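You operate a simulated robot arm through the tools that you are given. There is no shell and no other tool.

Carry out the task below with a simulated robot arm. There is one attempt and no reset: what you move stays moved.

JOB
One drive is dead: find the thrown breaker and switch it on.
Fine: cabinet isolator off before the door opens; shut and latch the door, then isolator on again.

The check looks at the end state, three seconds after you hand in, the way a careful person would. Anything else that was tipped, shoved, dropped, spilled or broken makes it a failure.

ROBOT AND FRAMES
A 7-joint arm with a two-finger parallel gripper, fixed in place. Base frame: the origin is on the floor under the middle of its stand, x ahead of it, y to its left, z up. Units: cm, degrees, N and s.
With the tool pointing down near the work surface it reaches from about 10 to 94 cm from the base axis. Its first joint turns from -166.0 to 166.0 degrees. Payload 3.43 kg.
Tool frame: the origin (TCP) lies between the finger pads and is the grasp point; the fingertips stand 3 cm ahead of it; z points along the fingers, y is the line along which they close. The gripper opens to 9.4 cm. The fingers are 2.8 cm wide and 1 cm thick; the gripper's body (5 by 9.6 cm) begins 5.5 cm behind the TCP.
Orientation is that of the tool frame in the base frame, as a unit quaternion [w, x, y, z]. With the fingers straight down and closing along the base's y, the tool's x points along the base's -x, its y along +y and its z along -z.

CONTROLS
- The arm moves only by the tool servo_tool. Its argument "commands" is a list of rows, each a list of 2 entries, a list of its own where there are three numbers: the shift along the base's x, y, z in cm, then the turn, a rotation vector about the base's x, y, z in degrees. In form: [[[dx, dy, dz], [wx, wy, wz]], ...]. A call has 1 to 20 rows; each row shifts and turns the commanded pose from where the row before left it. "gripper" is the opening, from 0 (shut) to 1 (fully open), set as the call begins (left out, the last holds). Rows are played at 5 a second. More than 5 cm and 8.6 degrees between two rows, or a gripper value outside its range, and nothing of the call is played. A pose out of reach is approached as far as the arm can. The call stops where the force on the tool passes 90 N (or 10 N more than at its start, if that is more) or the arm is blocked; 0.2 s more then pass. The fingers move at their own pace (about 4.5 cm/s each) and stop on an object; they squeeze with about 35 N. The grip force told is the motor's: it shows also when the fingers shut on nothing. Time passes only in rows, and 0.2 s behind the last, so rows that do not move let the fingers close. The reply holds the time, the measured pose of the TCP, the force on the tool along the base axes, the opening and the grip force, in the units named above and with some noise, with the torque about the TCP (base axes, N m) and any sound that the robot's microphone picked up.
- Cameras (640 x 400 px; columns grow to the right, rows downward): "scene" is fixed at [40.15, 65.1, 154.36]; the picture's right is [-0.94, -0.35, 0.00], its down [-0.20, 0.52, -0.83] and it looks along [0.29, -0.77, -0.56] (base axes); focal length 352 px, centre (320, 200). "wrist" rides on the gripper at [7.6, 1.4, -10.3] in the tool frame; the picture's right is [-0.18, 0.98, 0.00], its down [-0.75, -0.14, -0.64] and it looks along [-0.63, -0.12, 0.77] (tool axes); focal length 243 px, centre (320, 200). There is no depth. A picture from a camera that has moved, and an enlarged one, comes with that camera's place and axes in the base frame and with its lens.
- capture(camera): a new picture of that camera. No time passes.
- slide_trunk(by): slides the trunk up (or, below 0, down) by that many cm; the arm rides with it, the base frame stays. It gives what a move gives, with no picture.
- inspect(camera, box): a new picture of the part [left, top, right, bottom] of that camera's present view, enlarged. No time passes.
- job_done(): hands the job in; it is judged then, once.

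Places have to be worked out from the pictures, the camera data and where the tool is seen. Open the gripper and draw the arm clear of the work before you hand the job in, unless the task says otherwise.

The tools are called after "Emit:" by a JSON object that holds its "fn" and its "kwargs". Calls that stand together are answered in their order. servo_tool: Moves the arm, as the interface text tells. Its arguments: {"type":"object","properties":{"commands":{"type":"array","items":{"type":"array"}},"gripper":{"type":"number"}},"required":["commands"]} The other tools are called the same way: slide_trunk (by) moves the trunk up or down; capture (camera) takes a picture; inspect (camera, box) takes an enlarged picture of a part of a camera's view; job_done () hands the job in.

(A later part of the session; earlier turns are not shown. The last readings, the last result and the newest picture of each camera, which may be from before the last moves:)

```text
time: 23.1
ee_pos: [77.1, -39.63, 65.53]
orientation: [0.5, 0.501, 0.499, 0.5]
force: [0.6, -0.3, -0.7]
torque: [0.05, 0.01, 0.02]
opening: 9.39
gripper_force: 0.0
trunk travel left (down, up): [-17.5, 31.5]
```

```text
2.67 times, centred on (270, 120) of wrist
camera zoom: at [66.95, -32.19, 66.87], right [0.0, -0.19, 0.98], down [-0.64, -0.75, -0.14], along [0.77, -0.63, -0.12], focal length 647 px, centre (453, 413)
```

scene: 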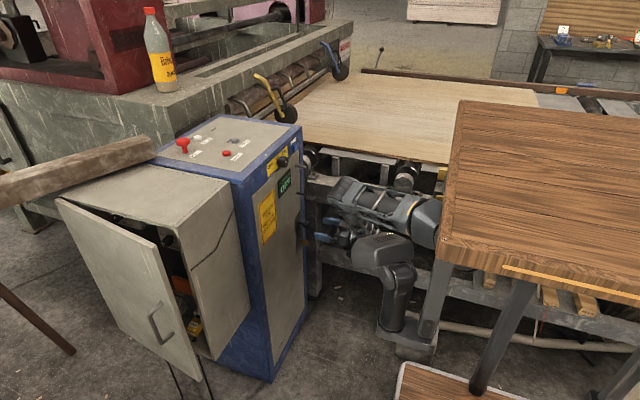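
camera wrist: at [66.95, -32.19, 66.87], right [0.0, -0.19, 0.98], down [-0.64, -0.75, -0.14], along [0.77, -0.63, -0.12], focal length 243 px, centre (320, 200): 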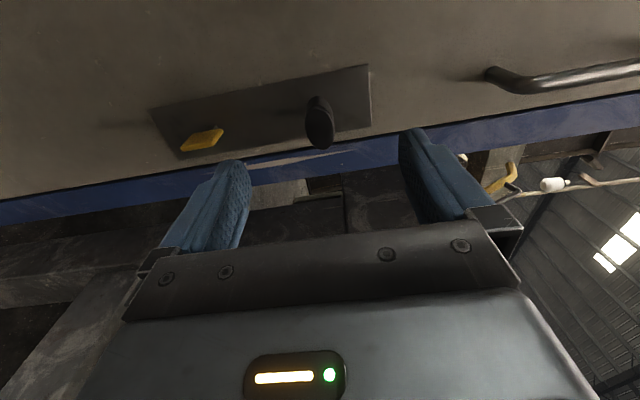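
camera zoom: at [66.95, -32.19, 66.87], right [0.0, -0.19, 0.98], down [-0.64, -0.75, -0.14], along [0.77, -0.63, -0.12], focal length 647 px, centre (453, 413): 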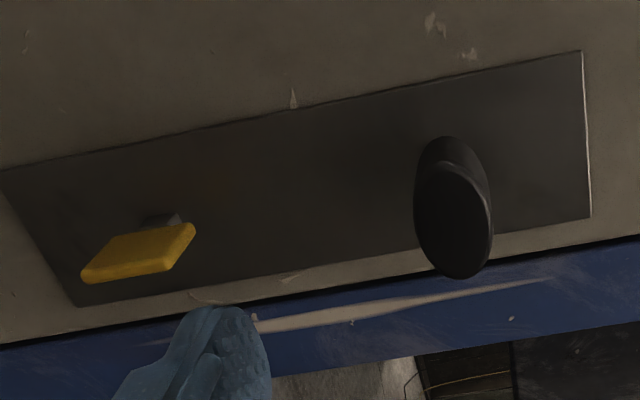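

Knob centre confirmed at y≈−39.6, z≈65.4, front at x≈84.2. Advancing to straddle the knob head, then closing.

Emit:
{"fn": "servo_tool", "kwargs": {"commands": [[[2, 0, 0], [0, 0, 0]], [[2, 0, -0.1], [0, 0, 0]], [[1.2, 0, 0], [0, 0, 0]], [[0.8, 0, 0], [0, 0, 0]]]}}

Emit:
{"fn": "servo_tool", "kwargs": {"commands": [[[0, 0, 0], [0, 0, 0]], [[0, 0, 0], [0, 0, 0]], [[0, 0, 0], [0, 0, 0]], [[0, 0, 0], [0, 0, 0]], [[0, 0, 0], [0, 0, 0]], [[0, 0, 0], [0, 0, 0]]], "gripper": 0}}

Emit:
{"fn": "capture", "kwargs": {"camera": "wrist"}}

```text
time: 24.1
ee_pos: [83.04, -39.55, 65.43]
orientation: [0.5, 0.501, 0.5, 0.499]
force: [-0.1, 0.0, 0.4]
torque: [0.02, 0.03, -0.02]
opening: 9.41
gripper_force: 0.1
trunk travel left (down, up): [-17.5, 31.5]
```

```text
time: 25.5
ee_pos: [83.19, -39.54, 65.38]
orientation: [0.501, 0.498, 0.5, 0.5]
force: [-3.0, 0.4, 14.9]
torque: [0.05, 0.02, 0.4]
opening: 2.2
gripper_force: 44.8
trunk travel left (down, up): [-17.5, 31.5]
```

```text
taken
camera wrist: at [72.95, -32.13, 66.83], right [0.0, -0.18, 0.98], down [-0.64, -0.75, -0.14], along [0.77, -0.63, -0.12], focal length 243 px, centre (320, 200)
```

wrist: 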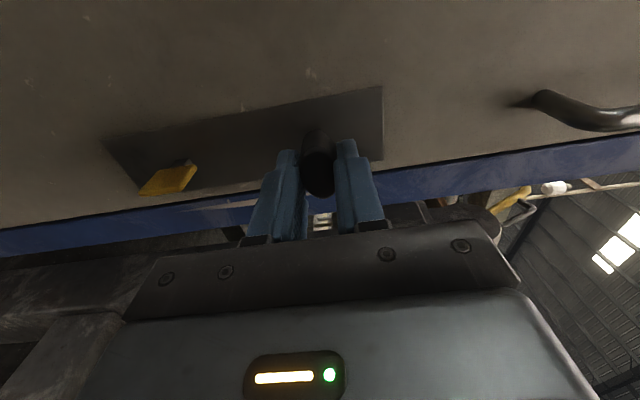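

Gripped at 2.2 cm as expected. Testing the turn gently in the −x (counter-clockwise) sense and reading the torque.

Emit:
{"fn": "servo_tool", "kwargs": {"commands": [[[0, 0, 0], [-4, 0, 0]], [[0, 0, 0], [-4, 0, 0]], [[0, 0, 0], [-4, 0, 0]]]}}

Emit:
{"fn": "inspect", "kwargs": {"camera": "wrist", "box": [200, 60, 440, 210]}}

```text
time: 26.3
ee_pos: [83.16, -39.5, 65.51]
orientation: [0.55, 0.445, 0.55, 0.445]
force: [1.2, 4.8, 22.3]
torque: [0.02, -0.03, -0.16]
opening: 2.2
gripper_force: 45.5
trunk travel left (down, up): [-17.5, 31.5]
```

```text
2.67 times, centred on (320, 135) of wrist
camera zoom: at [72.94, -32.0, 65.22], right [0.0, 0.03, 1.0], down [-0.64, -0.77, 0.02], along [0.77, -0.64, 0.02], focal length 647 px, centre (320, 373)
```

zoom: 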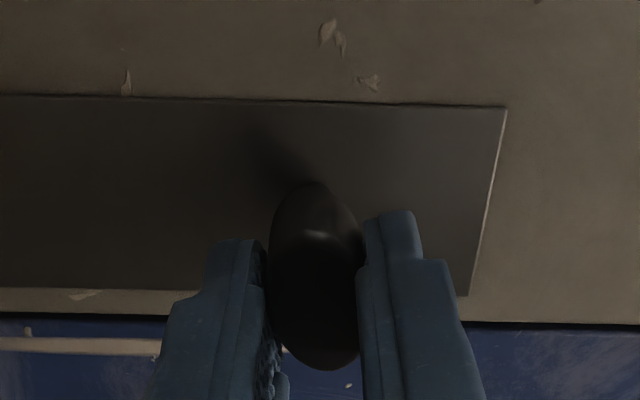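

The knob turns freely counter-clockwise (almost no torque). Easing the vertical side load and continuing the turn.

Emit:
{"fn": "servo_tool", "kwargs": {"commands": [[[0, 0, 0.12], [0, 0, 0]], [[0, 0, 0], [-8, 0, 0]], [[0, 0, 0], [-8, 0, 0]], [[0, 0, 0], [-8, 0, 0]], [[0, 0, 0], [-8, 0, 0]]]}}

Emit:
{"fn": "inspect", "kwargs": {"camera": "wrist", "box": [200, 60, 440, 210]}}

```text
time: 27.5
ee_pos: [83.0, -39.63, 65.59]
orientation: [0.652, 0.274, 0.651, 0.276]
force: [1.5, 7.1, 28.6]
torque: [0.06, 0.34, 0.42]
opening: 2.19
gripper_force: 44.6
trunk travel left (down, up): [-17.5, 31.5]
```

```text
2.67 times, centred on (320, 135) of wrist
camera zoom: at [72.92, -33.27, 61.2], right [0.0, 0.55, 0.83], down [-0.64, -0.64, 0.42], along [0.77, -0.53, 0.36], focal length 647 px, centre (320, 373)
```

zoom: 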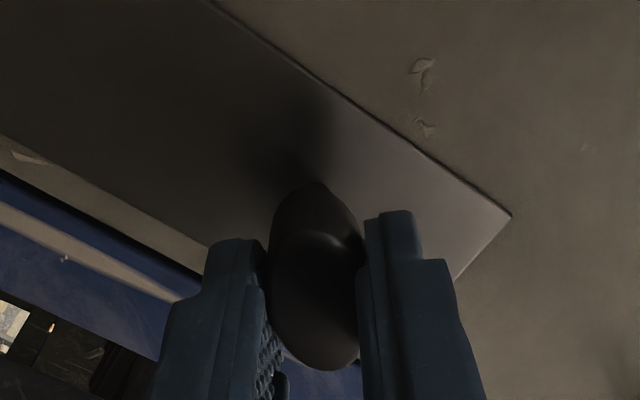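

The knob keeps turning with the gripper. The vertical force grew when I moved up, so I'll shift down slightly and see, then continue.

Emit:
{"fn": "servo_tool", "kwargs": {"commands": [[[0, 0, -0.2], [0, 0, 0]], [[0, 0, 0], [0, 0, 0]]]}}

```text
time: 28.1
ee_pos: [83.19, -39.56, 65.52]
orientation: [0.653, 0.274, 0.65, 0.276]
force: [-2.3, 10.9, 39.7]
torque: [0.02, 0.59, 0.55]
opening: 2.19
gripper_force: 45.4
trunk travel left (down, up): [-17.5, 31.5]
```

Moving down raised the load, so the knob centre is slightly higher; shifting up to relieve it.

Emit:
{"fn": "servo_tool", "kwargs": {"commands": [[[0, 0.1, 0.3], [0, 0, 0]], [[0, 0.1, 0.2], [0, 0, 0]], [[0, 0, 0], [0, 0, 0]]]}}

```text
time: 28.9
ee_pos: [83.04, -39.53, 65.59]
orientation: [0.649, 0.279, 0.652, 0.275]
force: [1.9, -5.8, 5.0]
torque: [-0.03, -1.31, -0.98]
opening: 2.19
gripper_force: 45.2
trunk travel left (down, up): [-17.5, 31.5]
```

Side load is nearly gone now. Continuing the turn to the vertical position.

Emit:
{"fn": "servo_tool", "kwargs": {"commands": [[[0, 0, 0], [-8, 0, 0]], [[0, 0, 0], [-8, 0, 0]], [[0, 0, 0], [-8, 0, 0]], [[0, 0, 0], [-8, 0, 0]], [[0, 0, 0], [-8, 0, 0]], [[0, 0, 0], [-6, 0, 0]]]}}

Emit:
{"fn": "capture", "kwargs": {"camera": "wrist"}}

Emit:
{"fn": "inspect", "kwargs": {"camera": "scene", "box": [290, 190, 390, 270]}}

```text
time: 30.3
ee_pos: [83.06, -39.5, 65.53]
orientation: [0.705, 0.001, 0.709, -0.002]
force: [1.2, -18.1, -18.3]
torque: [0.21, 0.59, -0.74]
opening: 2.19
gripper_force: 45.2
trunk travel left (down, up): [-17.5, 31.5]
```

```text
taken
camera wrist: at [72.79, -38.17, 57.95], right [0.0, 0.98, 0.18], down [-0.64, -0.14, 0.76], along [0.77, -0.12, 0.63], focal length 243 px, centre (320, 200)
```

wrist: 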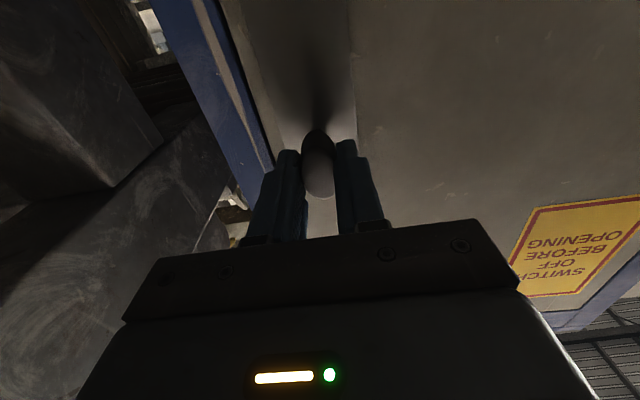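

```text
5.00 times, centred on (340, 230) of scene
camera zoom: at [40.15, 65.1, 154.36], right [-0.94, -0.35, 0.0], down [-0.2, 0.52, -0.83], along [0.29, -0.77, -0.56], focal length 1760 px, centre (220, 50)
```

zoom: 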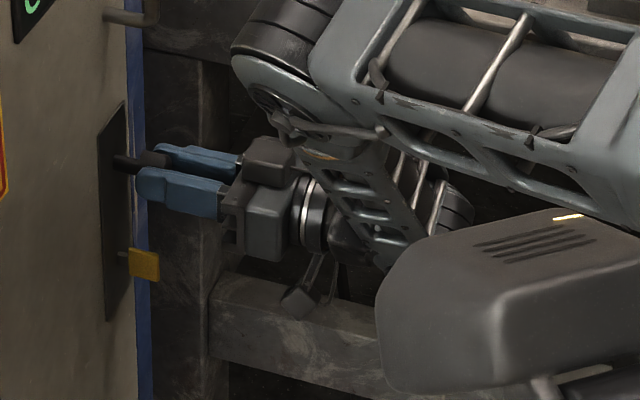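

The knob is now vertical after a 90° turn. I'll test with a gentle pull on the knob to see whether the door is released.

Emit:
{"fn": "servo_tool", "kwargs": {"commands": [[[-0.3, 0, 0], [0, 0, 0]], [[-0.3, 0, 0], [0, 0, 0]]]}}

Emit:
{"fn": "inspect", "kwargs": {"camera": "wrist", "box": [200, 60, 440, 210]}}

```text
time: 30.9
ee_pos: [82.55, -39.43, 65.77]
orientation: [0.707, -0.001, 0.707, 0.0]
force: [30.7, -25.5, -19.0]
torque: [0.58, 0.28, -1.06]
opening: 2.19
gripper_force: 45.1
trunk travel left (down, up): [-17.5, 31.5]
```

```text
2.67 times, centred on (320, 135) of wrist
camera zoom: at [72.57, -38.18, 58.08], right [0.0, 0.98, 0.18], down [-0.64, -0.14, 0.75], along [0.77, -0.12, 0.63], focal length 647 px, centre (320, 373)
```

zoom: 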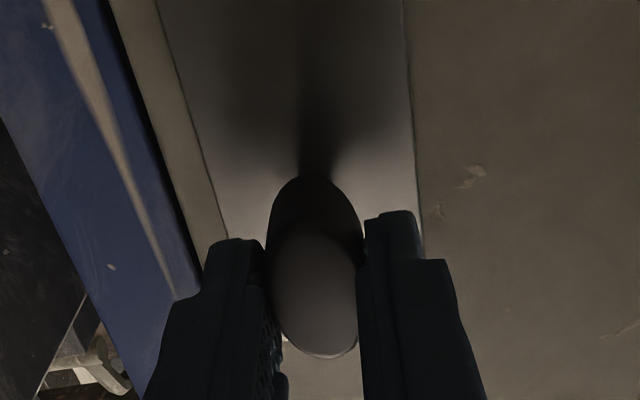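

There's about 30 N resistance; it may still be locked by the yellow tab, or be slipping. I'll release the knob, see whether it stays vertical, and then look.

Emit:
{"fn": "servo_tool", "kwargs": {"commands": [[[0.5, 0, 0], [0, 0, 0]], [[0, 0, 0], [0, 0, 0]]]}}

Emit:
{"fn": "servo_tool", "kwargs": {"commands": [[[0, 0, 0], [0, 0, 0]], [[0, 0, 0], [0, 0, 0]], [[0, 0, 0], [0, 0, 0]], [[0, 0, 0], [0, 0, 0]], [[-2, 0, 0], [0, 0, 0]], [[-3, 0, 0], [0, 0, 0]], [[-2, 0, 0], [0, 0, 0]]], "gripper": 1}}

Emit:
{"fn": "capture", "kwargs": {"camera": "wrist"}}

Emit:
{"fn": "inspect", "kwargs": {"camera": "scene", "box": [290, 190, 390, 270]}}

```text
time: 31.5
ee_pos: [82.93, -39.45, 65.79]
orientation: [0.706, 0.001, 0.708, -0.002]
force: [-3.9, -15.3, -3.4]
torque: [0.06, -0.54, 0.12]
opening: 2.19
gripper_force: 44.8
trunk travel left (down, up): [-17.5, 31.5]
```

```text
time: 33.1
ee_pos: [75.89, -39.45, 65.82]
orientation: [0.707, 0.0, 0.707, -0.001]
force: [-0.5, -0.5, 0.1]
torque: [-0.05, 0.02, 0.02]
opening: 9.38
gripper_force: 0.0
trunk travel left (down, up): [-17.5, 31.5]
```

```text
taken
camera wrist: at [65.77, -38.16, 58.13], right [0.0, 0.98, 0.18], down [-0.64, -0.14, 0.75], along [0.77, -0.12, 0.63], focal length 243 px, centre (320, 200)
```

wrist: 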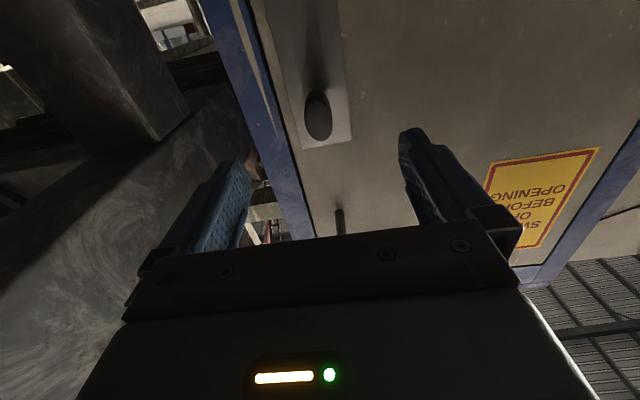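

```text
5.00 times, centred on (340, 230) of scene
camera zoom: at [40.15, 65.1, 154.36], right [-0.94, -0.35, 0.0], down [-0.2, 0.52, -0.83], along [0.29, -0.77, -0.56], focal length 1760 px, centre (220, 50)
```

zoom: 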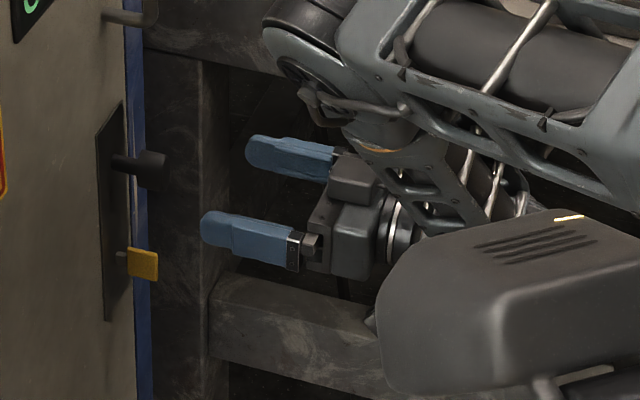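

The knob stays vertical. Now I'll raise the tool to the door handle and test whether the door gives.

Emit:
{"fn": "servo_tool", "kwargs": {"commands": [[[0, 0, 4], [0, 0, 0]], [[0, 0, 4], [0, 0, 0]], [[0, 0, 4], [0, 0, 0]], [[0, 0, 4], [0, 0, 0]], [[0, 0, 4], [0, 0, 0]]]}}

Emit:
{"fn": "capture", "kwargs": {"camera": "wrist"}}

Emit:
{"fn": "inspect", "kwargs": {"camera": "scene", "box": [280, 150, 380, 230]}}

```text
time: 34.3
ee_pos: [76.0, -39.22, 85.84]
orientation: [0.706, 0.0, 0.708, 0.001]
force: [0.2, -0.9, -0.2]
torque: [-0.02, -0.01, 0.02]
opening: 9.4
gripper_force: 0.1
trunk travel left (down, up): [-17.5, 31.5]
```

```text
taken
camera wrist: at [65.85, -38.02, 78.15], right [0.0, 0.98, 0.18], down [-0.64, -0.14, 0.75], along [0.77, -0.12, 0.63], focal length 243 px, centre (320, 200)
```

wrist: 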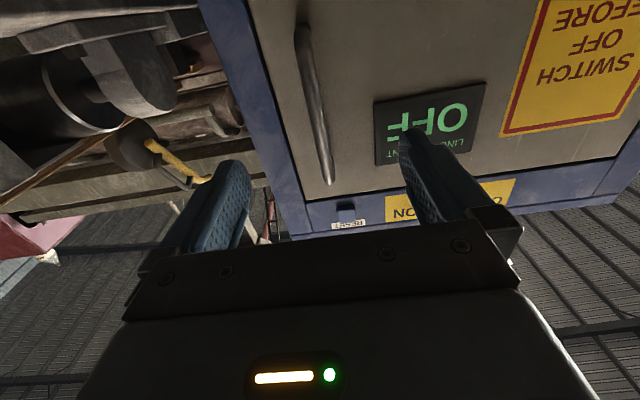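

```text
5.00 times, centred on (330, 190) of scene
camera zoom: at [40.15, 65.1, 154.36], right [-0.94, -0.35, 0.0], down [-0.2, 0.52, -0.83], along [0.29, -0.77, -0.56], focal length 1760 px, centre (270, 250)
```

zoom: 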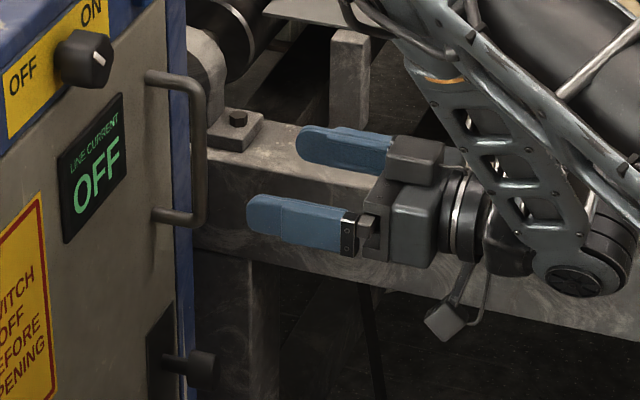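

Handle bar at about (85, −39.5, 79.5–92). I'll half-close the fingers to stay clear of the display, and advance around the bar.

Emit:
{"fn": "servo_tool", "kwargs": {"commands": [[[0, -0.25, 0], [0, 0, 0]], [[0, 0, 0], [0, 0, 0]], [[2.5, 0, 0], [0, 0, 0]], [[2.5, 0, 0], [0, 0, 0]], [[2, 0, 0], [0, 0, 0]], [[1.2, 0, 0], [0, 0, 0]]], "gripper": 0.45}}

Emit:
{"fn": "capture", "kwargs": {"camera": "wrist"}}

Emit:
{"fn": "inspect", "kwargs": {"camera": "scene", "box": [280, 150, 380, 230]}}

```text
time: 35.7
ee_pos: [84.24, -39.45, 85.74]
orientation: [0.707, 0.0, 0.707, 0.0]
force: [-1.1, 0.0, -0.1]
torque: [0.0, -0.04, 0.02]
opening: 4.23
gripper_force: 0.0
trunk travel left (down, up): [-17.5, 31.5]
```

```text
taken
camera wrist: at [74.08, -38.22, 78.15], right [0.0, 0.98, 0.18], down [-0.64, -0.14, 0.75], along [0.77, -0.12, 0.63], focal length 243 px, centre (320, 200)
```

wrist: 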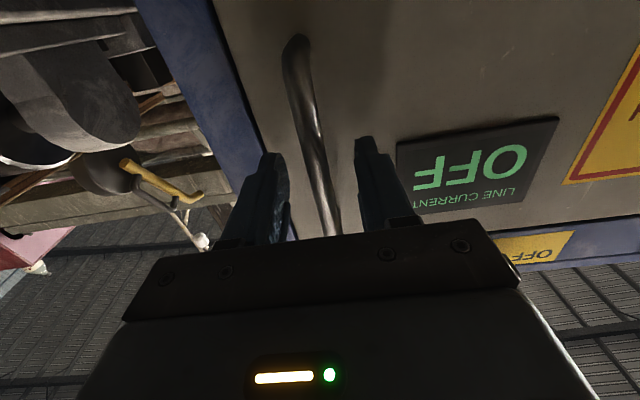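

```text
5.00 times, centred on (330, 190) of scene
camera zoom: at [40.15, 65.1, 154.36], right [-0.94, -0.35, 0.0], down [-0.2, 0.52, -0.83], along [0.29, -0.77, -0.56], focal length 1760 px, centre (270, 250)
```

zoom: 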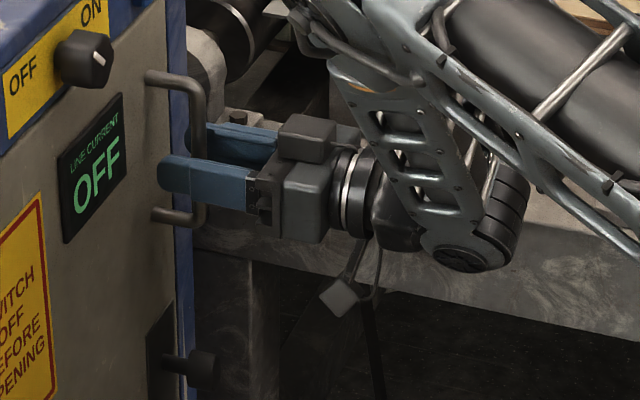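

The bar is between the fingers. Closing and pulling gently to test the latch.

Emit:
{"fn": "servo_tool", "kwargs": {"commands": [[[0, 0, 0], [0, 0, 0]], [[0, 0, 0], [0, 0, 0]], [[0, 0, 0], [0, 0, 0]], [[0, 0, 0], [0, 0, 0]], [[0, 0, 0], [0, 0, 0]]], "gripper": 0}}

Emit:
{"fn": "servo_tool", "kwargs": {"commands": [[[-0.3, 0, 0], [0, 0, 0]], [[-0.3, 0, 0], [0, 0, 0]]]}}

Emit:
{"fn": "capture", "kwargs": {"camera": "wrist"}}

```text
time: 36.9
ee_pos: [84.13, -39.51, 85.61]
orientation: [0.707, 0.0, 0.707, 0.0]
force: [1.7, 0.6, -1.1]
torque: [0.02, -0.01, -0.02]
opening: 1.16
gripper_force: 44.7
trunk travel left (down, up): [-17.5, 31.5]
```

```text
time: 37.5
ee_pos: [83.91, -39.55, 85.83]
orientation: [0.708, -0.001, 0.707, 0.0]
force: [36.5, -6.5, -1.9]
torque: [0.16, 0.01, -0.09]
opening: 1.17
gripper_force: 45.1
trunk travel left (down, up): [-17.5, 31.5]
```

```text
taken
camera wrist: at [73.68, -38.22, 78.14], right [0.0, 0.98, 0.18], down [-0.64, -0.14, 0.75], along [0.77, -0.12, 0.63], focal length 243 px, centre (320, 200)
```

wrist: 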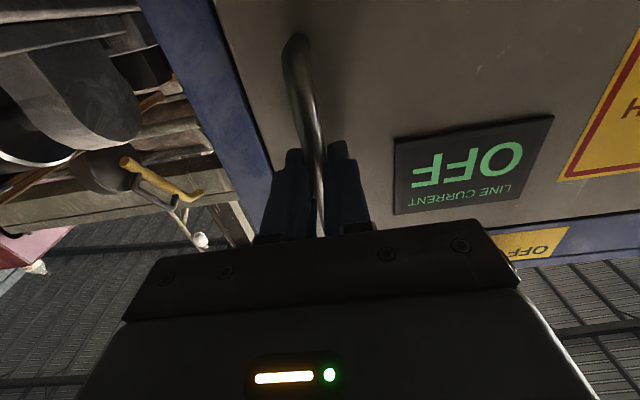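

The door holds firm (about 36 N with almost no motion), so it's still locked. I'll let go of the handle and go down to the yellow tab.

Emit:
{"fn": "servo_tool", "kwargs": {"commands": [[[0.6, 0, 0], [0, 0, 0]], [[0, 0, 0], [0, 0, 0]]]}}

Emit:
{"fn": "servo_tool", "kwargs": {"commands": [[[0, 0, 0], [0, 0, 0]], [[0, 0, 0], [0, 0, 0]], [[-2, 0, 0], [0, 0, 0]], [[-3, 0, 0], [0, 0, 0]], [[-3, 0, 0], [0, 0, 0]], [[0, 0, -5], [0, 0, 0]], [[0, 0, -5], [0, 0, 0]], [[0, 0, -5], [0, 0, 0]], [[0, 0, -5], [0, 0, 0]], [[0, 0, -5], [0, 0, 0]], [[0, 0, -5], [0, 0, 0]]], "gripper": 0.45}}

Emit:
{"fn": "capture", "kwargs": {"camera": "wrist"}}

Emit:
{"fn": "inspect", "kwargs": {"camera": "scene", "box": [290, 190, 390, 270]}}

```text
time: 38.1
ee_pos: [83.95, -39.45, 85.91]
orientation: [0.707, -0.001, 0.707, 0.001]
force: [-7.6, 15.7, 8.8]
torque: [0.07, -0.6, 0.21]
opening: 1.16
gripper_force: 45.3
trunk travel left (down, up): [-17.5, 31.5]
```

```text
time: 40.5
ee_pos: [76.3, -39.71, 55.49]
orientation: [0.707, 0.001, 0.707, -0.001]
force: [-0.1, 0.7, 0.2]
torque: [0.02, 0.02, 0.01]
opening: 4.25
gripper_force: 0.1
trunk travel left (down, up): [-17.5, 31.5]
```

```text
taken
camera wrist: at [66.19, -38.37, 47.85], right [0.0, 0.98, 0.18], down [-0.64, -0.14, 0.75], along [0.77, -0.12, 0.63], focal length 243 px, centre (320, 200)
```

wrist: 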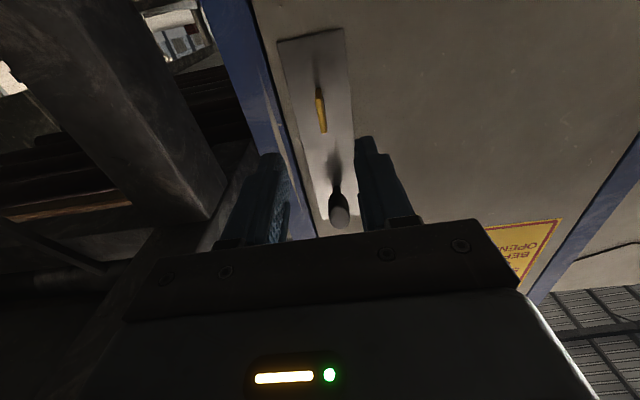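

```text
5.00 times, centred on (340, 230) of scene
camera zoom: at [40.15, 65.1, 154.36], right [-0.94, -0.35, 0.0], down [-0.2, 0.52, -0.83], along [0.29, -0.77, -0.56], focal length 1760 px, centre (220, 50)
```

zoom: 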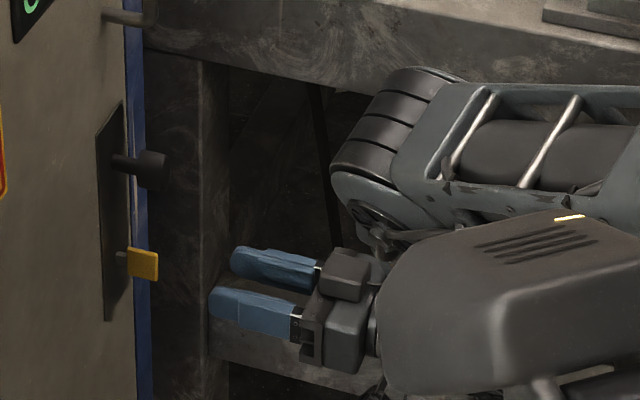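

The tab is ahead between the fingers. Checking alignment with an enlarged view.

Emit:
{"fn": "inspect", "kwargs": {"camera": "wrist", "box": [260, 60, 400, 150]}}

```text
4.44 times, centred on (330, 105) of wrist
camera zoom: at [66.19, -38.37, 47.85], right [0.0, 0.98, 0.18], down [-0.64, -0.14, 0.75], along [0.77, -0.12, 0.63], focal length 1078 px, centre (276, 622)
```

zoom: 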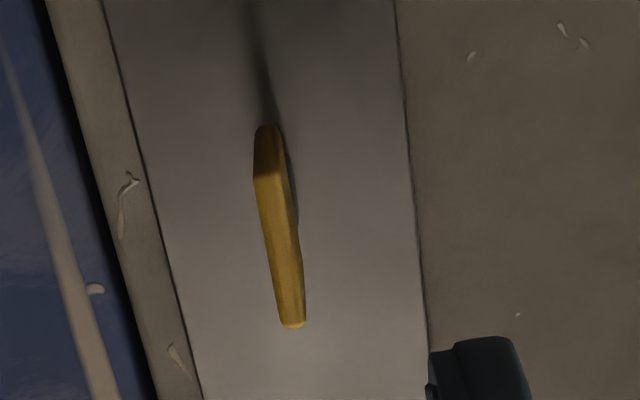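

Blade centre ≈ (86, −39.7, 54.8), 2.6 cm tall. Advancing to straddle it and closing.

Emit:
{"fn": "servo_tool", "kwargs": {"commands": [[[0, 0, -0.7], [0, 0, 0]], [[2.5, 0, 0], [0, 0, 0]], [[2.5, 0, 0], [0, 0, 0]], [[1.5, 0, 0], [0, 0, 0]], [[1, 0, 0], [0, 0, 0]]]}}

Emit:
{"fn": "servo_tool", "kwargs": {"commands": [[[0, 0, 0], [0, 0, 0]], [[0, 0, 0], [0, 0, 0]], [[0, 0, 0], [0, 0, 0]], [[0, 0, 0], [0, 0, 0]], [[0, 0, 0], [0, 0, 0]]], "gripper": 0}}

Emit:
{"fn": "capture", "kwargs": {"camera": "wrist"}}

```text
time: 41.7
ee_pos: [83.64, -40.59, 55.04]
orientation: [0.706, -0.003, 0.708, 0.003]
force: [-0.6, 0.6, -1.5]
torque: [-0.01, -0.02, 0.01]
opening: 4.25
gripper_force: 0.1
out of reach, approached as far as the arm can: row 3
trunk travel left (down, up): [-17.5, 31.5]
```

```text
time: 42.9
ee_pos: [83.75, -39.96, 54.99]
orientation: [0.706, -0.008, 0.708, 0.008]
force: [-18.2, 69.5, 7.4]
torque: [0.03, -0.99, 1.03]
opening: 1.31
gripper_force: 35.1
trunk travel left (down, up): [-17.5, 31.5]
```

```text
taken
camera wrist: at [73.5, -38.91, 47.27], right [-0.02, 0.98, 0.18], down [-0.64, -0.16, 0.76], along [0.77, -0.1, 0.63], focal length 243 px, centre (320, 200)
```

wrist: 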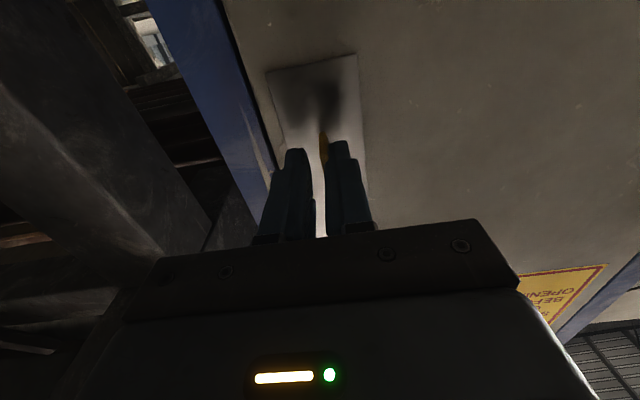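

The pose was slightly out of reach, so the tool drifted 0.9 cm in y and is pressing the blade sideways. I'll reopen at once, back off, and lower the trunk for better reach.

Emit:
{"fn": "servo_tool", "kwargs": {"commands": [[[0, 0, 0], [0, 0, 0]], [[0, 0, 0], [0, 0, 0]], [[0, 0, 0], [0, 0, 0]], [[-2.5, 0, 0], [0, 0, 0]], [[-2.5, 0, 0], [0, 0, 0]], [[-2.5, 0, 0], [0, 0, 0]]], "gripper": 0.45}}

Emit:
{"fn": "slide_trunk", "kwargs": {"by": -14}}

Emit:
{"fn": "capture", "kwargs": {"camera": "scene"}}

```text
time: 44.3
ee_pos: [76.0, -40.15, 54.99]
orientation: [0.707, -0.001, 0.707, 0.001]
force: [0.1, 0.3, 0.7]
torque: [0.0, -0.02, -0.01]
opening: 4.21
gripper_force: 0.0
trunk travel left (down, up): [-17.5, 31.5]
```

```text
time: 45.9
ee_pos: [76.11, -40.2, 41.13]
orientation: [0.707, 0.0, 0.707, 0.0]
force: [-0.9, -0.2, -1.1]
torque: [0.01, -0.04, -0.01]
opening: 4.22
gripper_force: 0.1
trunk travel left (down, up): [-3.5, 45.5]
```

```text
taken
```

scene: 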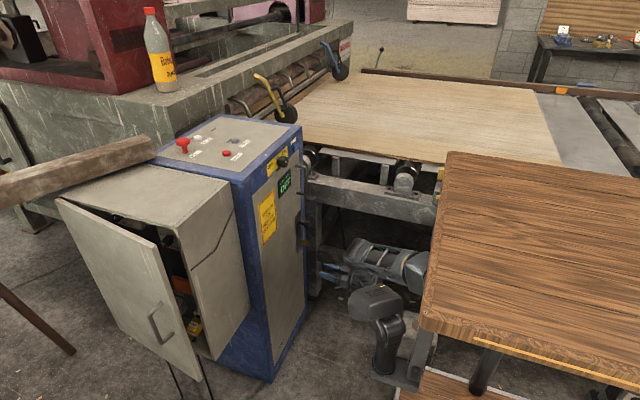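

Now raising the tool back to the tab's height with the trunk lower.

Emit:
{"fn": "servo_tool", "kwargs": {"commands": [[[0, 0.1, 4], [0, 0, 0]], [[0, 0.1, 4], [0, 0, 0]], [[0, 0.1, 3.7], [0, 0, 0]], [[0, 0.2, 2], [0, 0, 0]]]}}

Emit:
{"fn": "inspect", "kwargs": {"camera": "wrist", "box": [260, 60, 400, 150]}}

```text
time: 46.9
ee_pos: [75.97, -39.68, 54.91]
orientation: [0.707, 0.0, 0.708, 0.0]
force: [0.2, -0.7, -0.5]
torque: [-0.04, 0.02, -0.03]
opening: 4.24
gripper_force: 0.0
trunk travel left (down, up): [-3.5, 45.5]
```

```text
4.44 times, centred on (330, 105) of wrist
camera zoom: at [65.89, -38.37, 47.3], right [0.0, 0.98, 0.18], down [-0.64, -0.14, 0.75], along [0.77, -0.12, 0.63], focal length 1078 px, centre (276, 622)
```

zoom: 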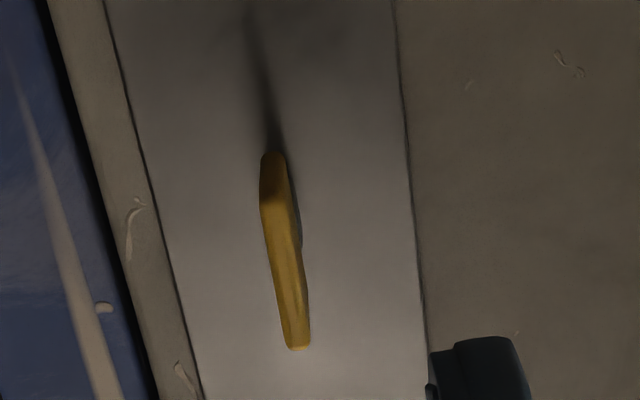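

The tab is undisturbed and centred at y −39.7, z 54.8. Advancing again.

Emit:
{"fn": "servo_tool", "kwargs": {"commands": [[[2.5, 0, 0], [0, 0, 0]], [[2.5, 0, 0], [0, 0, 0]], [[2, 0, 0], [0, 0, 0]], [[1, 0, 0], [0, 0, 0]]]}}

Emit:
{"fn": "inspect", "kwargs": {"camera": "wrist", "box": [220, 90, 420, 240]}}

```text
time: 47.9
ee_pos: [84.24, -39.71, 54.64]
orientation: [0.707, 0.001, 0.708, -0.001]
force: [0.3, 0.1, -1.0]
torque: [-0.01, 0.01, -0.01]
opening: 4.23
gripper_force: 0.0
trunk travel left (down, up): [-3.5, 45.5]
```

```text
2.67 times, centred on (320, 165) of wrist
camera zoom: at [73.99, -38.44, 47.1], right [0.0, 0.98, 0.18], down [-0.64, -0.14, 0.75], along [0.77, -0.12, 0.63], focal length 647 px, centre (320, 293)
```

zoom: 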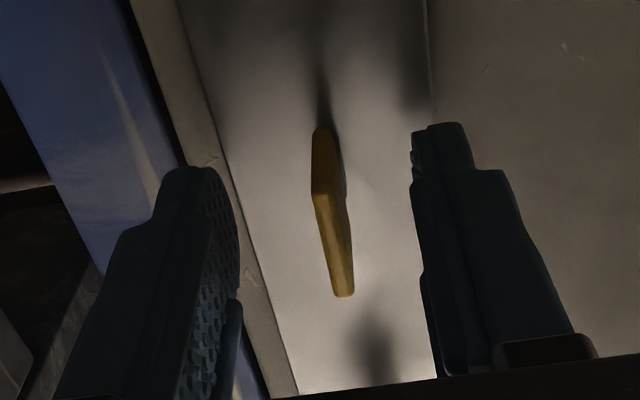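

Well centred. Closing on the blade.

Emit:
{"fn": "servo_tool", "kwargs": {"commands": [[[0, 0, 0], [0, 0, 0]], [[0, 0, 0], [0, 0, 0]], [[0, 0, 0], [0, 0, 0]], [[0, 0, 0], [0, 0, 0]], [[0, 0, 0], [0, 0, 0]]], "gripper": 0}}

Emit:
{"fn": "inspect", "kwargs": {"camera": "wrist", "box": [220, 90, 420, 240]}}

```text
time: 49.1
ee_pos: [84.2, -39.63, 54.79]
orientation: [0.707, -0.002, 0.707, 0.001]
force: [-2.5, 26.3, 1.2]
torque: [-0.1, -0.69, 0.09]
opening: 0.47
gripper_force: 39.3
trunk travel left (down, up): [-3.5, 45.5]
```

```text
2.67 times, centred on (320, 165) of wrist
camera zoom: at [74.05, -38.25, 47.09], right [0.0, 0.98, 0.18], down [-0.64, -0.14, 0.75], along [0.77, -0.12, 0.63], focal length 647 px, centre (320, 293)
```

zoom: 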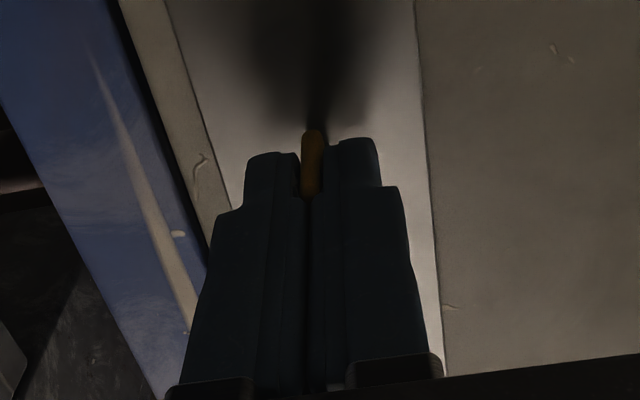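

Blade gripped (0.47 cm). Easing the side load and testing a small turn in the counter-clockwise sense.

Emit:
{"fn": "servo_tool", "kwargs": {"commands": [[[0, 0.15, 0], [0, 0, 0]], [[0, 0, 0], [-4, 0, 0]], [[0, 0, 0], [-4, 0, 0]]]}}

Emit:
{"fn": "inspect", "kwargs": {"camera": "wrist", "box": [220, 90, 420, 240]}}

```text
time: 49.9
ee_pos: [84.2, -39.56, 54.81]
orientation: [0.705, -0.049, 0.706, -0.05]
force: [3.5, 21.1, 3.3]
torque: [1.19, 0.1, 0.24]
opening: 0.82
gripper_force: 41.8
trunk travel left (down, up): [-3.5, 45.5]
```

```text
2.67 times, centred on (320, 165) of wrist
camera zoom: at [73.97, -39.31, 46.98], right [0.0, 1.0, 0.04], down [-0.64, -0.03, 0.77], along [0.77, -0.03, 0.64], focal length 647 px, centre (320, 293)
```

zoom: 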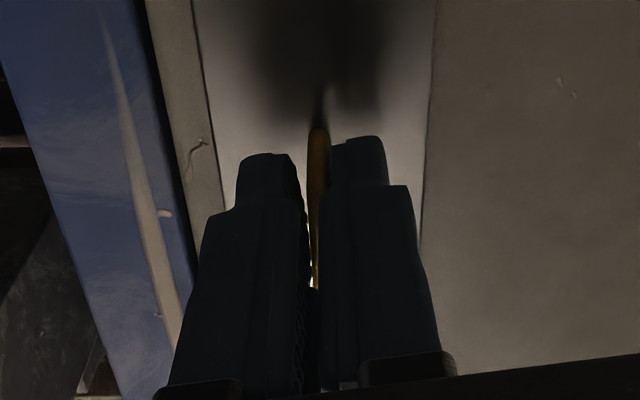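

The opening widened to 0.82 cm with torque 1.2: the blade is blocked in that direction. Reversing to test clockwise.

Emit:
{"fn": "servo_tool", "kwargs": {"commands": [[[0, 0, 0], [4, 0, 0]], [[0, 0, 0], [4, 0, 0]], [[0, 0, 0], [4, 0, 0]], [[0, 0, 0], [4, 0, 0]], [[0, 0, 0], [4, 0, 0]]]}}

Emit:
{"fn": "inspect", "kwargs": {"camera": "wrist", "box": [220, 90, 420, 240]}}

```text
time: 51.1
ee_pos: [84.15, -39.5, 54.75]
orientation: [0.703, 0.073, 0.704, 0.075]
force: [3.7, 28.9, -1.4]
torque: [-0.11, -1.17, -0.11]
opening: 0.49
gripper_force: 39.3
trunk travel left (down, up): [-3.5, 45.5]
```

```text
2.67 times, centred on (320, 165) of wrist
camera zoom: at [74.0, -36.6, 47.54], right [0.0, 0.92, 0.39], down [-0.64, -0.3, 0.71], along [0.77, -0.25, 0.59], focal length 647 px, centre (320, 293)
```

zoom: 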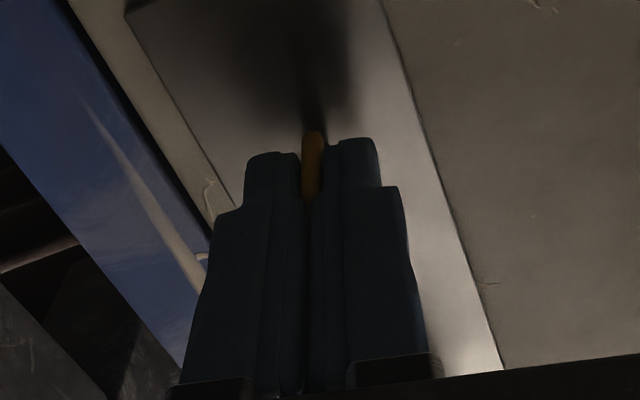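

Clockwise it turns freely with the gripper (opening 0.49, little torque). Easing the y load and continuing to +90°.

Emit:
{"fn": "servo_tool", "kwargs": {"commands": [[[0, 0.15, 0], [0, 0, 0]], [[0, 0, 0], [8, 0, 0]], [[0, 0, 0], [8, 0, 0]], [[0, 0, 0], [8, 0, 0]], [[0, 0, 0], [8, 0, 0]]]}}

Emit:
{"fn": "servo_tool", "kwargs": {"commands": [[[0, 0, 0], [8, 0, 0]], [[0, 0, 0], [8, 0, 0]], [[0, 0, 0], [8, 0, 0]], [[0, 0, 0], [8, 0, 0]]]}}

Emit:
{"fn": "capture", "kwargs": {"camera": "wrist"}}

```text
time: 52.3
ee_pos: [84.18, -39.28, 54.84]
orientation: [0.655, 0.263, 0.656, 0.267]
force: [1.0, 32.7, 10.8]
torque: [-0.12, 0.88, 0.95]
opening: 0.5
gripper_force: 39.5
trunk travel left (down, up): [-3.5, 45.5]
```

```text
time: 53.3
ee_pos: [84.29, -39.12, 55.02]
orientation: [0.558, 0.433, 0.557, 0.438]
force: [2.5, 38.5, 25.7]
torque: [-0.11, 0.31, 0.41]
opening: 0.51
gripper_force: 39.5
trunk travel left (down, up): [-3.5, 45.5]
```

```text
taken
camera wrist: at [74.01, -31.7, 54.45], right [-0.01, 0.06, 1.0], down [-0.64, -0.77, 0.04], along [0.77, -0.64, 0.04], focal length 243 px, centre (320, 200)
```

wrist: 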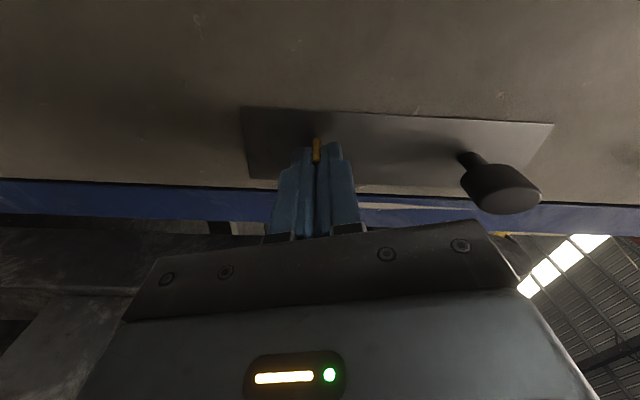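

Side load has built up to about 40 N because the pivot isn't exactly on my axis. Relieving it, then finishing the last degrees.

Emit:
{"fn": "servo_tool", "kwargs": {"commands": [[[0, 0.25, 0.2], [0, 0, 0]], [[0, 0.2, 0.15], [0, 0, 0]], [[0, 0, 0], [0, 0, 0]]]}}

```text
time: 54.1
ee_pos: [84.01, -39.28, 55.03]
orientation: [0.558, 0.437, 0.558, 0.433]
force: [14.7, -2.5, -0.3]
torque: [0.0, -0.06, 1.13]
opening: 0.46
gripper_force: 39.0
trunk travel left (down, up): [-3.5, 45.5]
```

Emit:
{"fn": "servo_tool", "kwargs": {"commands": [[[0, 0, 0], [7, 0, 0]], [[0, 0, 0], [7, 0, 0]], [[0, 0, 0], [0, 0, 0]]]}}

Emit:
{"fn": "inspect", "kwargs": {"camera": "wrist", "box": [200, 80, 560, 240]}}

```text
time: 54.9
ee_pos: [84.09, -39.23, 55.05]
orientation: [0.501, 0.501, 0.499, 0.498]
force: [18.6, -20.1, 0.6]
torque: [0.02, -0.06, -0.61]
opening: 0.49
gripper_force: 38.8
trunk travel left (down, up): [-3.5, 45.5]
```

```text
1.78 times, centred on (380, 160) of wrist
camera zoom: at [73.91, -31.69, 56.47], right [0.0, -0.18, 0.98], down [-0.64, -0.75, -0.14], along [0.76, -0.63, -0.12], focal length 431 px, centre (213, 271)
```

zoom: 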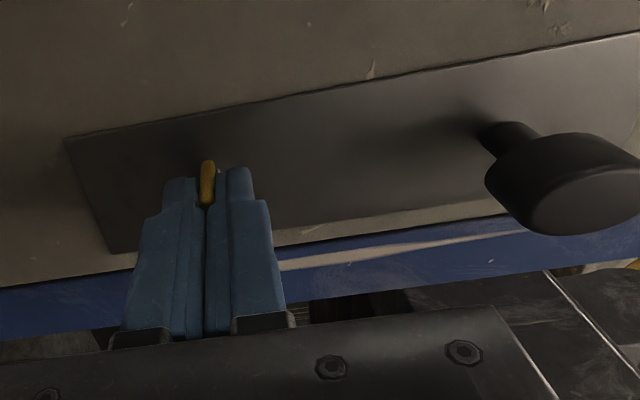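

The tab is now horizontal after its 90° clockwise turn. Releasing, backing off and checking both latch parts.

Emit:
{"fn": "servo_tool", "kwargs": {"commands": [[[0, 0, 0], [0, 0, 0]], [[0, 0, 0], [0, 0, 0]], [[0, 0, 0], [0, 0, 0]], [[-2.5, 0, 0], [0, 0, 0]], [[-2.5, 0, 0], [0, 0, 0]], [[-2.5, 0, 0], [0, 0, 0]]], "gripper": 0.45}}

Emit:
{"fn": "capture", "kwargs": {"camera": "wrist"}}

Emit:
{"fn": "inspect", "kwargs": {"camera": "scene", "box": [285, 195, 345, 265]}}

```text
time: 56.3
ee_pos: [76.45, -38.99, 55.05]
orientation: [0.501, 0.499, 0.501, 0.499]
force: [-0.5, -0.1, -0.2]
torque: [-0.04, 0.0, 0.02]
opening: 4.25
gripper_force: 0.1
trunk travel left (down, up): [-3.5, 45.5]
```

```text
taken
camera wrist: at [66.36, -31.49, 56.41], right [0.0, -0.18, 0.98], down [-0.64, -0.75, -0.14], along [0.77, -0.63, -0.12], focal length 243 px, centre (320, 200)
```

wrist: 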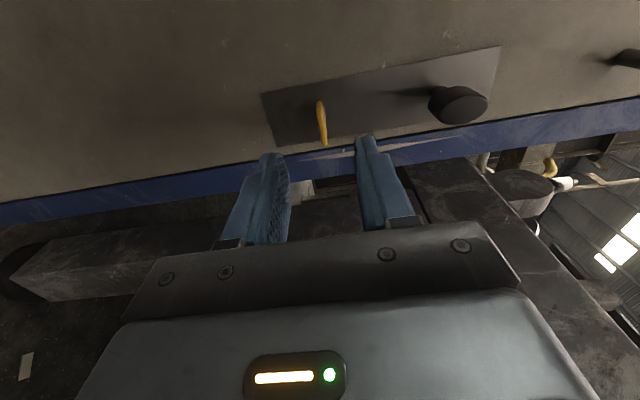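

```text
5.71 times, centred on (315, 230) of scene
camera zoom: at [40.15, 65.1, 154.36], right [-0.94, -0.35, 0.0], down [-0.2, 0.52, -0.83], along [0.29, -0.77, -0.56], focal length 2012 px, centre (349, 29)
```

zoom: 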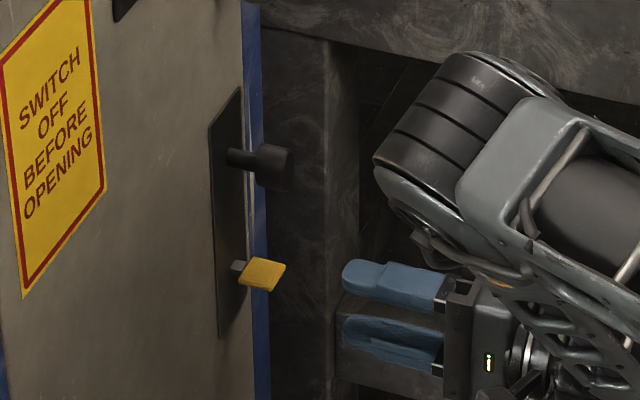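

Tab is horizontal, knob vertical. I'll roll back to 0°, raise the trunk and tool to the handle, and test-pull again.

Emit:
{"fn": "servo_tool", "kwargs": {"commands": [[[0, 0, 0], [-8.2, 0, 0]], [[0, 0, 0], [-8.2, 0, 0]], [[0, 0, 0], [-8.2, 0, 0]], [[0, 0, 0], [-8.2, 0, 0]], [[0, 0, 0], [-8.2, 0, 0]], [[0, 0, 0], [-8.2, 0, 0]], [[0, 0, 0], [-8.2, 0, 0]], [[0, 0, 0], [-8.2, 0, 0]], [[0, 0, 0], [-8.2, 0, 0]], [[0, 0, 0], [-8.2, 0, 0]], [[0, -0.4, 0], [-8, 0, 0]]]}}

Emit:
{"fn": "slide_trunk", "kwargs": {"by": 14}}

Emit:
{"fn": "servo_tool", "kwargs": {"commands": [[[0, 0, 4], [0, 0, 0]], [[0, 0, 4], [0, 0, 0]], [[0, 0, 4], [0, 0, 0]], [[0, 0, 4.5], [0, 0, 0]]]}}

Emit:
{"fn": "capture", "kwargs": {"camera": "wrist"}}

```text
time: 58.7
ee_pos: [76.44, -39.41, 55.02]
orientation: [0.707, -0.001, 0.707, 0.0]
force: [0.1, 0.3, 0.0]
torque: [-0.01, 0.0, -0.01]
opening: 4.21
gripper_force: 0.0
trunk travel left (down, up): [-3.5, 45.5]
```

```text
time: 60.4
ee_pos: [76.53, -39.34, 69.03]
orientation: [0.706, 0.0, 0.708, 0.0]
force: [0.8, -0.8, -0.2]
torque: [0.02, 0.03, 0.02]
opening: 4.23
gripper_force: 0.0
trunk travel left (down, up): [-17.5, 31.5]
```

```text
time: 61.4
ee_pos: [76.74, -39.19, 85.52]
orientation: [0.707, 0.0, 0.707, 0.0]
force: [0.2, -0.4, -0.2]
torque: [-0.01, -0.01, -0.04]
opening: 4.22
gripper_force: 0.1
trunk travel left (down, up): [-17.5, 31.5]
```

```text
taken
camera wrist: at [66.53, -37.91, 77.91], right [0.0, 0.98, 0.18], down [-0.64, -0.14, 0.75], along [0.77, -0.12, 0.63], focal length 243 px, centre (320, 200)
```

wrist: 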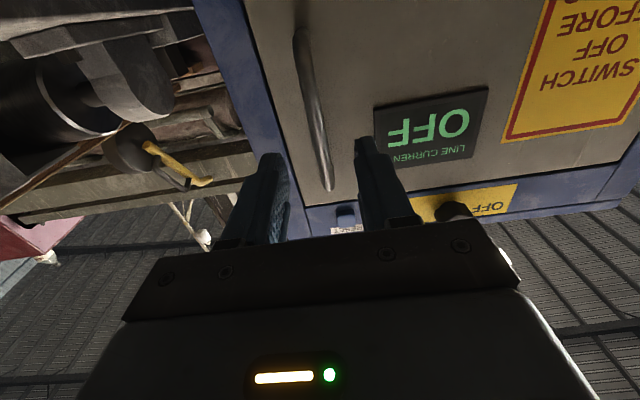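

At the handle height again. Advancing, closing on the bar, and a gentle test pull.

Emit:
{"fn": "servo_tool", "kwargs": {"commands": [[[2.5, -0.25, 0], [0, 0, 0]], [[2.5, 0, 0], [0, 0, 0]], [[2, 0, 0], [0, 0, 0]], [[0.5, 0, 0], [0, 0, 0]]]}}

Emit:
{"fn": "servo_tool", "kwargs": {"commands": [[[0, 0, 0], [0, 0, 0]], [[0, 0, 0], [0, 0, 0]], [[0, 0, 0], [0, 0, 0]], [[0, 0, 0], [0, 0, 0]], [[0, 0, 0], [0, 0, 0]]], "gripper": 0}}

Emit:
{"fn": "servo_tool", "kwargs": {"commands": [[[-0.3, 0, 0], [0, 0, 0]], [[-0.3, 0, 0], [0, 0, 0]]]}}

Emit:
{"fn": "capture", "kwargs": {"camera": "wrist"}}

```text
time: 62.4
ee_pos: [84.15, -39.51, 85.57]
orientation: [0.707, 0.0, 0.708, 0.0]
force: [0.0, 0.1, 0.1]
torque: [0.02, 0.0, -0.01]
opening: 4.23
gripper_force: 0.1
trunk travel left (down, up): [-17.5, 31.5]
```

```text
time: 63.6
ee_pos: [84.08, -39.56, 85.54]
orientation: [0.707, 0.0, 0.708, 0.0]
force: [0.2, 2.3, -0.2]
torque: [0.08, 0.2, 0.04]
opening: 1.15
gripper_force: 45.2
trunk travel left (down, up): [-17.5, 31.5]
```

```text
time: 64.2
ee_pos: [83.9, -39.52, 85.55]
orientation: [0.708, -0.002, 0.706, 0.001]
force: [35.8, -4.5, -1.5]
torque: [0.12, 0.01, -0.03]
opening: 1.18
gripper_force: 44.7
trunk travel left (down, up): [-17.5, 31.5]
```

```text
taken
camera wrist: at [73.7, -38.23, 77.93], right [0.0, 0.98, 0.18], down [-0.64, -0.14, 0.75], along [0.77, -0.12, 0.63], focal length 243 px, centre (320, 200)
```

wrist: 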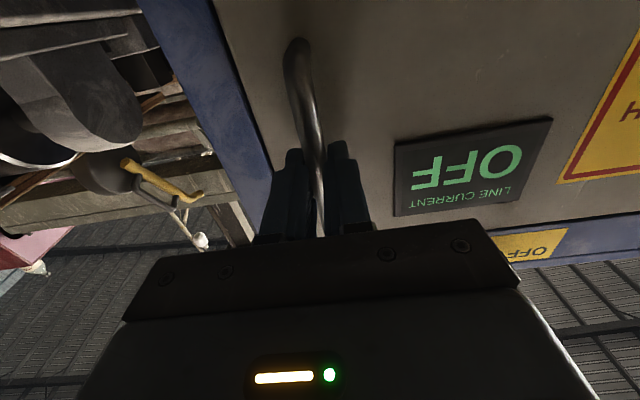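

Still held at 36 N. I'll pull slightly harder, staying well below the force stop, to rule out a stiff seal.

Emit:
{"fn": "servo_tool", "kwargs": {"commands": [[[-0.3, 0, 0], [0, 0, 0]], [[-0.1, 0, 0], [0, 0, 0]], [[0, 0, 0], [0, 0, 0]]]}}

Emit:
{"fn": "inspect", "kwargs": {"camera": "scene", "box": [225, 130, 325, 200]}}

```text
time: 65.0
ee_pos: [83.19, -39.39, 85.6]
orientation: [0.707, -0.001, 0.707, 0.0]
force: [36.2, 3.0, 7.4]
torque: [0.17, -0.25, 0.03]
opening: 1.18
gripper_force: 45.0
trunk travel left (down, up): [-17.5, 31.5]
```

```text
5.71 times, centred on (275, 165) of scene
camera zoom: at [40.15, 65.1, 154.36], right [-0.94, -0.35, 0.0], down [-0.2, 0.52, -0.83], along [0.29, -0.77, -0.56], focal length 2012 px, centre (577, 400)
```

zoom: 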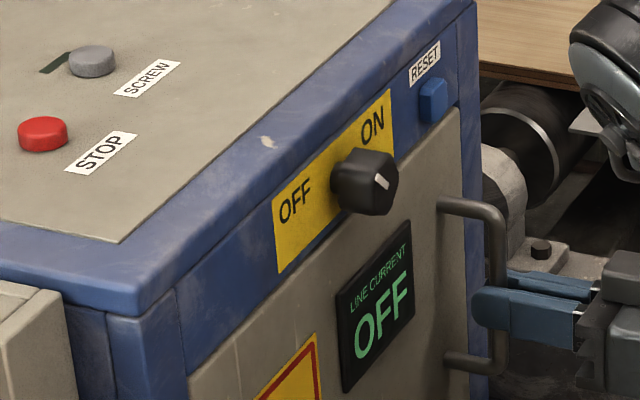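

The fingers are sliding on the bar at about 36 N, which is the friction limit, so this isn't conclusive. I'll let go and check the knob's travel limits to understand which way it releases.

Emit:
{"fn": "servo_tool", "kwargs": {"commands": [[[0.5, 0, 0], [0, 0, 0]], [[0, 0, 0], [0, 0, 0]]]}}

Emit:
{"fn": "servo_tool", "kwargs": {"commands": [[[0, 0, 0], [0, 0, 0]], [[0, 0, 0], [0, 0, 0]], [[-2, 0, 0], [0, 0, 0]], [[-3, 0, 0], [0, 0, 0]], [[-2.5, 0, 0], [0, 0, 0]], [[0, 0, -5], [0, 0, 0]], [[0, 0, -5], [0, 0, 0]], [[0, 0, -5], [0, 0, 0]], [[0, 0, -5], [0, 0, 0]]], "gripper": 0.45}}

Emit:
{"fn": "capture", "kwargs": {"camera": "wrist"}}

```text
time: 65.6
ee_pos: [83.44, -39.5, 85.49]
orientation: [0.706, 0.0, 0.708, 0.0]
force: [-14.4, 28.0, 16.3]
torque: [-0.04, -0.88, 0.46]
opening: 1.14
gripper_force: 45.0
trunk travel left (down, up): [-17.5, 31.5]
```

```text
time: 67.6
ee_pos: [76.1, -39.59, 65.4]
orientation: [0.707, 0.0, 0.707, -0.001]
force: [-0.1, -0.3, -0.2]
torque: [-0.02, 0.02, 0.02]
opening: 4.24
gripper_force: 0.1
trunk travel left (down, up): [-17.5, 31.5]
```

```text
taken
camera wrist: at [65.89, -38.3, 57.76], right [0.0, 0.98, 0.18], down [-0.64, -0.14, 0.75], along [0.77, -0.12, 0.63], focal length 243 px, centre (320, 200)
```

wrist: 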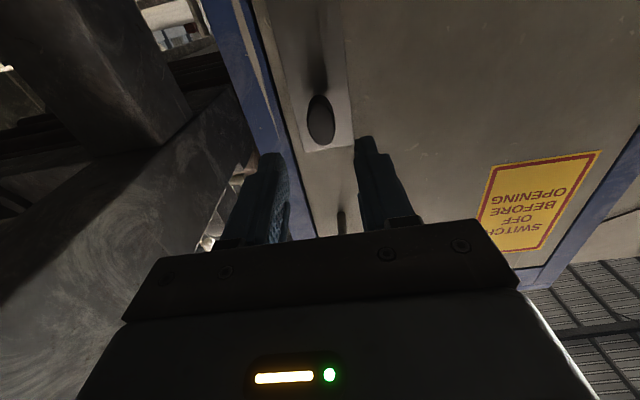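

Knob still vertical. Gripping it again and probing further in the counter-clockwise sense.

Emit:
{"fn": "servo_tool", "kwargs": {"commands": [[[2.5, 0, 0.2], [0, 0, 0]], [[2.5, 0, 0], [0, 0, 0]], [[2.1, 0, 0], [0, 0, 0]]]}}

Emit:
{"fn": "servo_tool", "kwargs": {"commands": [[[0, 0, 0], [0, 0, 0]], [[0, 0, 0], [0, 0, 0]], [[0, 0, 0], [0, 0, 0]], [[0, 0, 0], [0, 0, 0]], [[0, 0, 0], [-5, 0, 0]], [[0, 0, 0], [-5, 0, 0]], [[0, 0, 0], [-5, 0, 0]]], "gripper": 0}}

Emit:
{"fn": "inspect", "kwargs": {"camera": "wrist", "box": [220, 60, 420, 210]}}

```text
time: 68.4
ee_pos: [83.24, -39.72, 65.74]
orientation: [0.706, 0.0, 0.708, -0.001]
force: [0.1, -1.0, 0.3]
torque: [0.01, 0.03, -0.01]
opening: 4.24
gripper_force: 0.0
trunk travel left (down, up): [-17.5, 31.5]
```

```text
time: 70.0
ee_pos: [83.12, -39.37, 65.91]
orientation: [0.702, -0.093, 0.699, -0.093]
force: [-9.7, 31.4, 21.9]
torque: [1.94, -0.09, 0.47]
opening: 2.89
gripper_force: 44.6
trunk travel left (down, up): [-17.5, 31.5]
```

```text
2.67 times, centred on (320, 135) of wrist
camera zoom: at [73.13, -40.24, 58.12], right [0.0, 1.0, -0.08], down [-0.65, 0.06, 0.76], along [0.76, 0.05, 0.64], focal length 647 px, centre (320, 373)
```

zoom: 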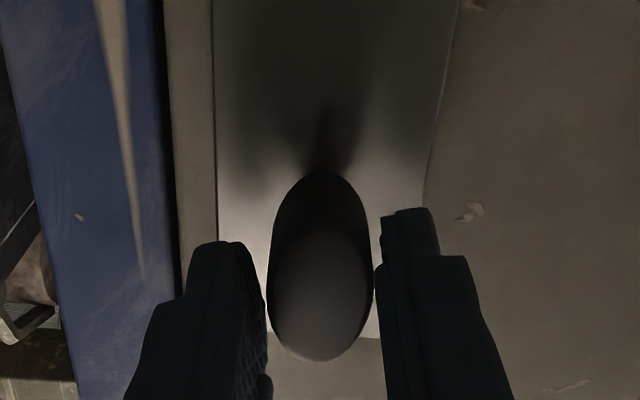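

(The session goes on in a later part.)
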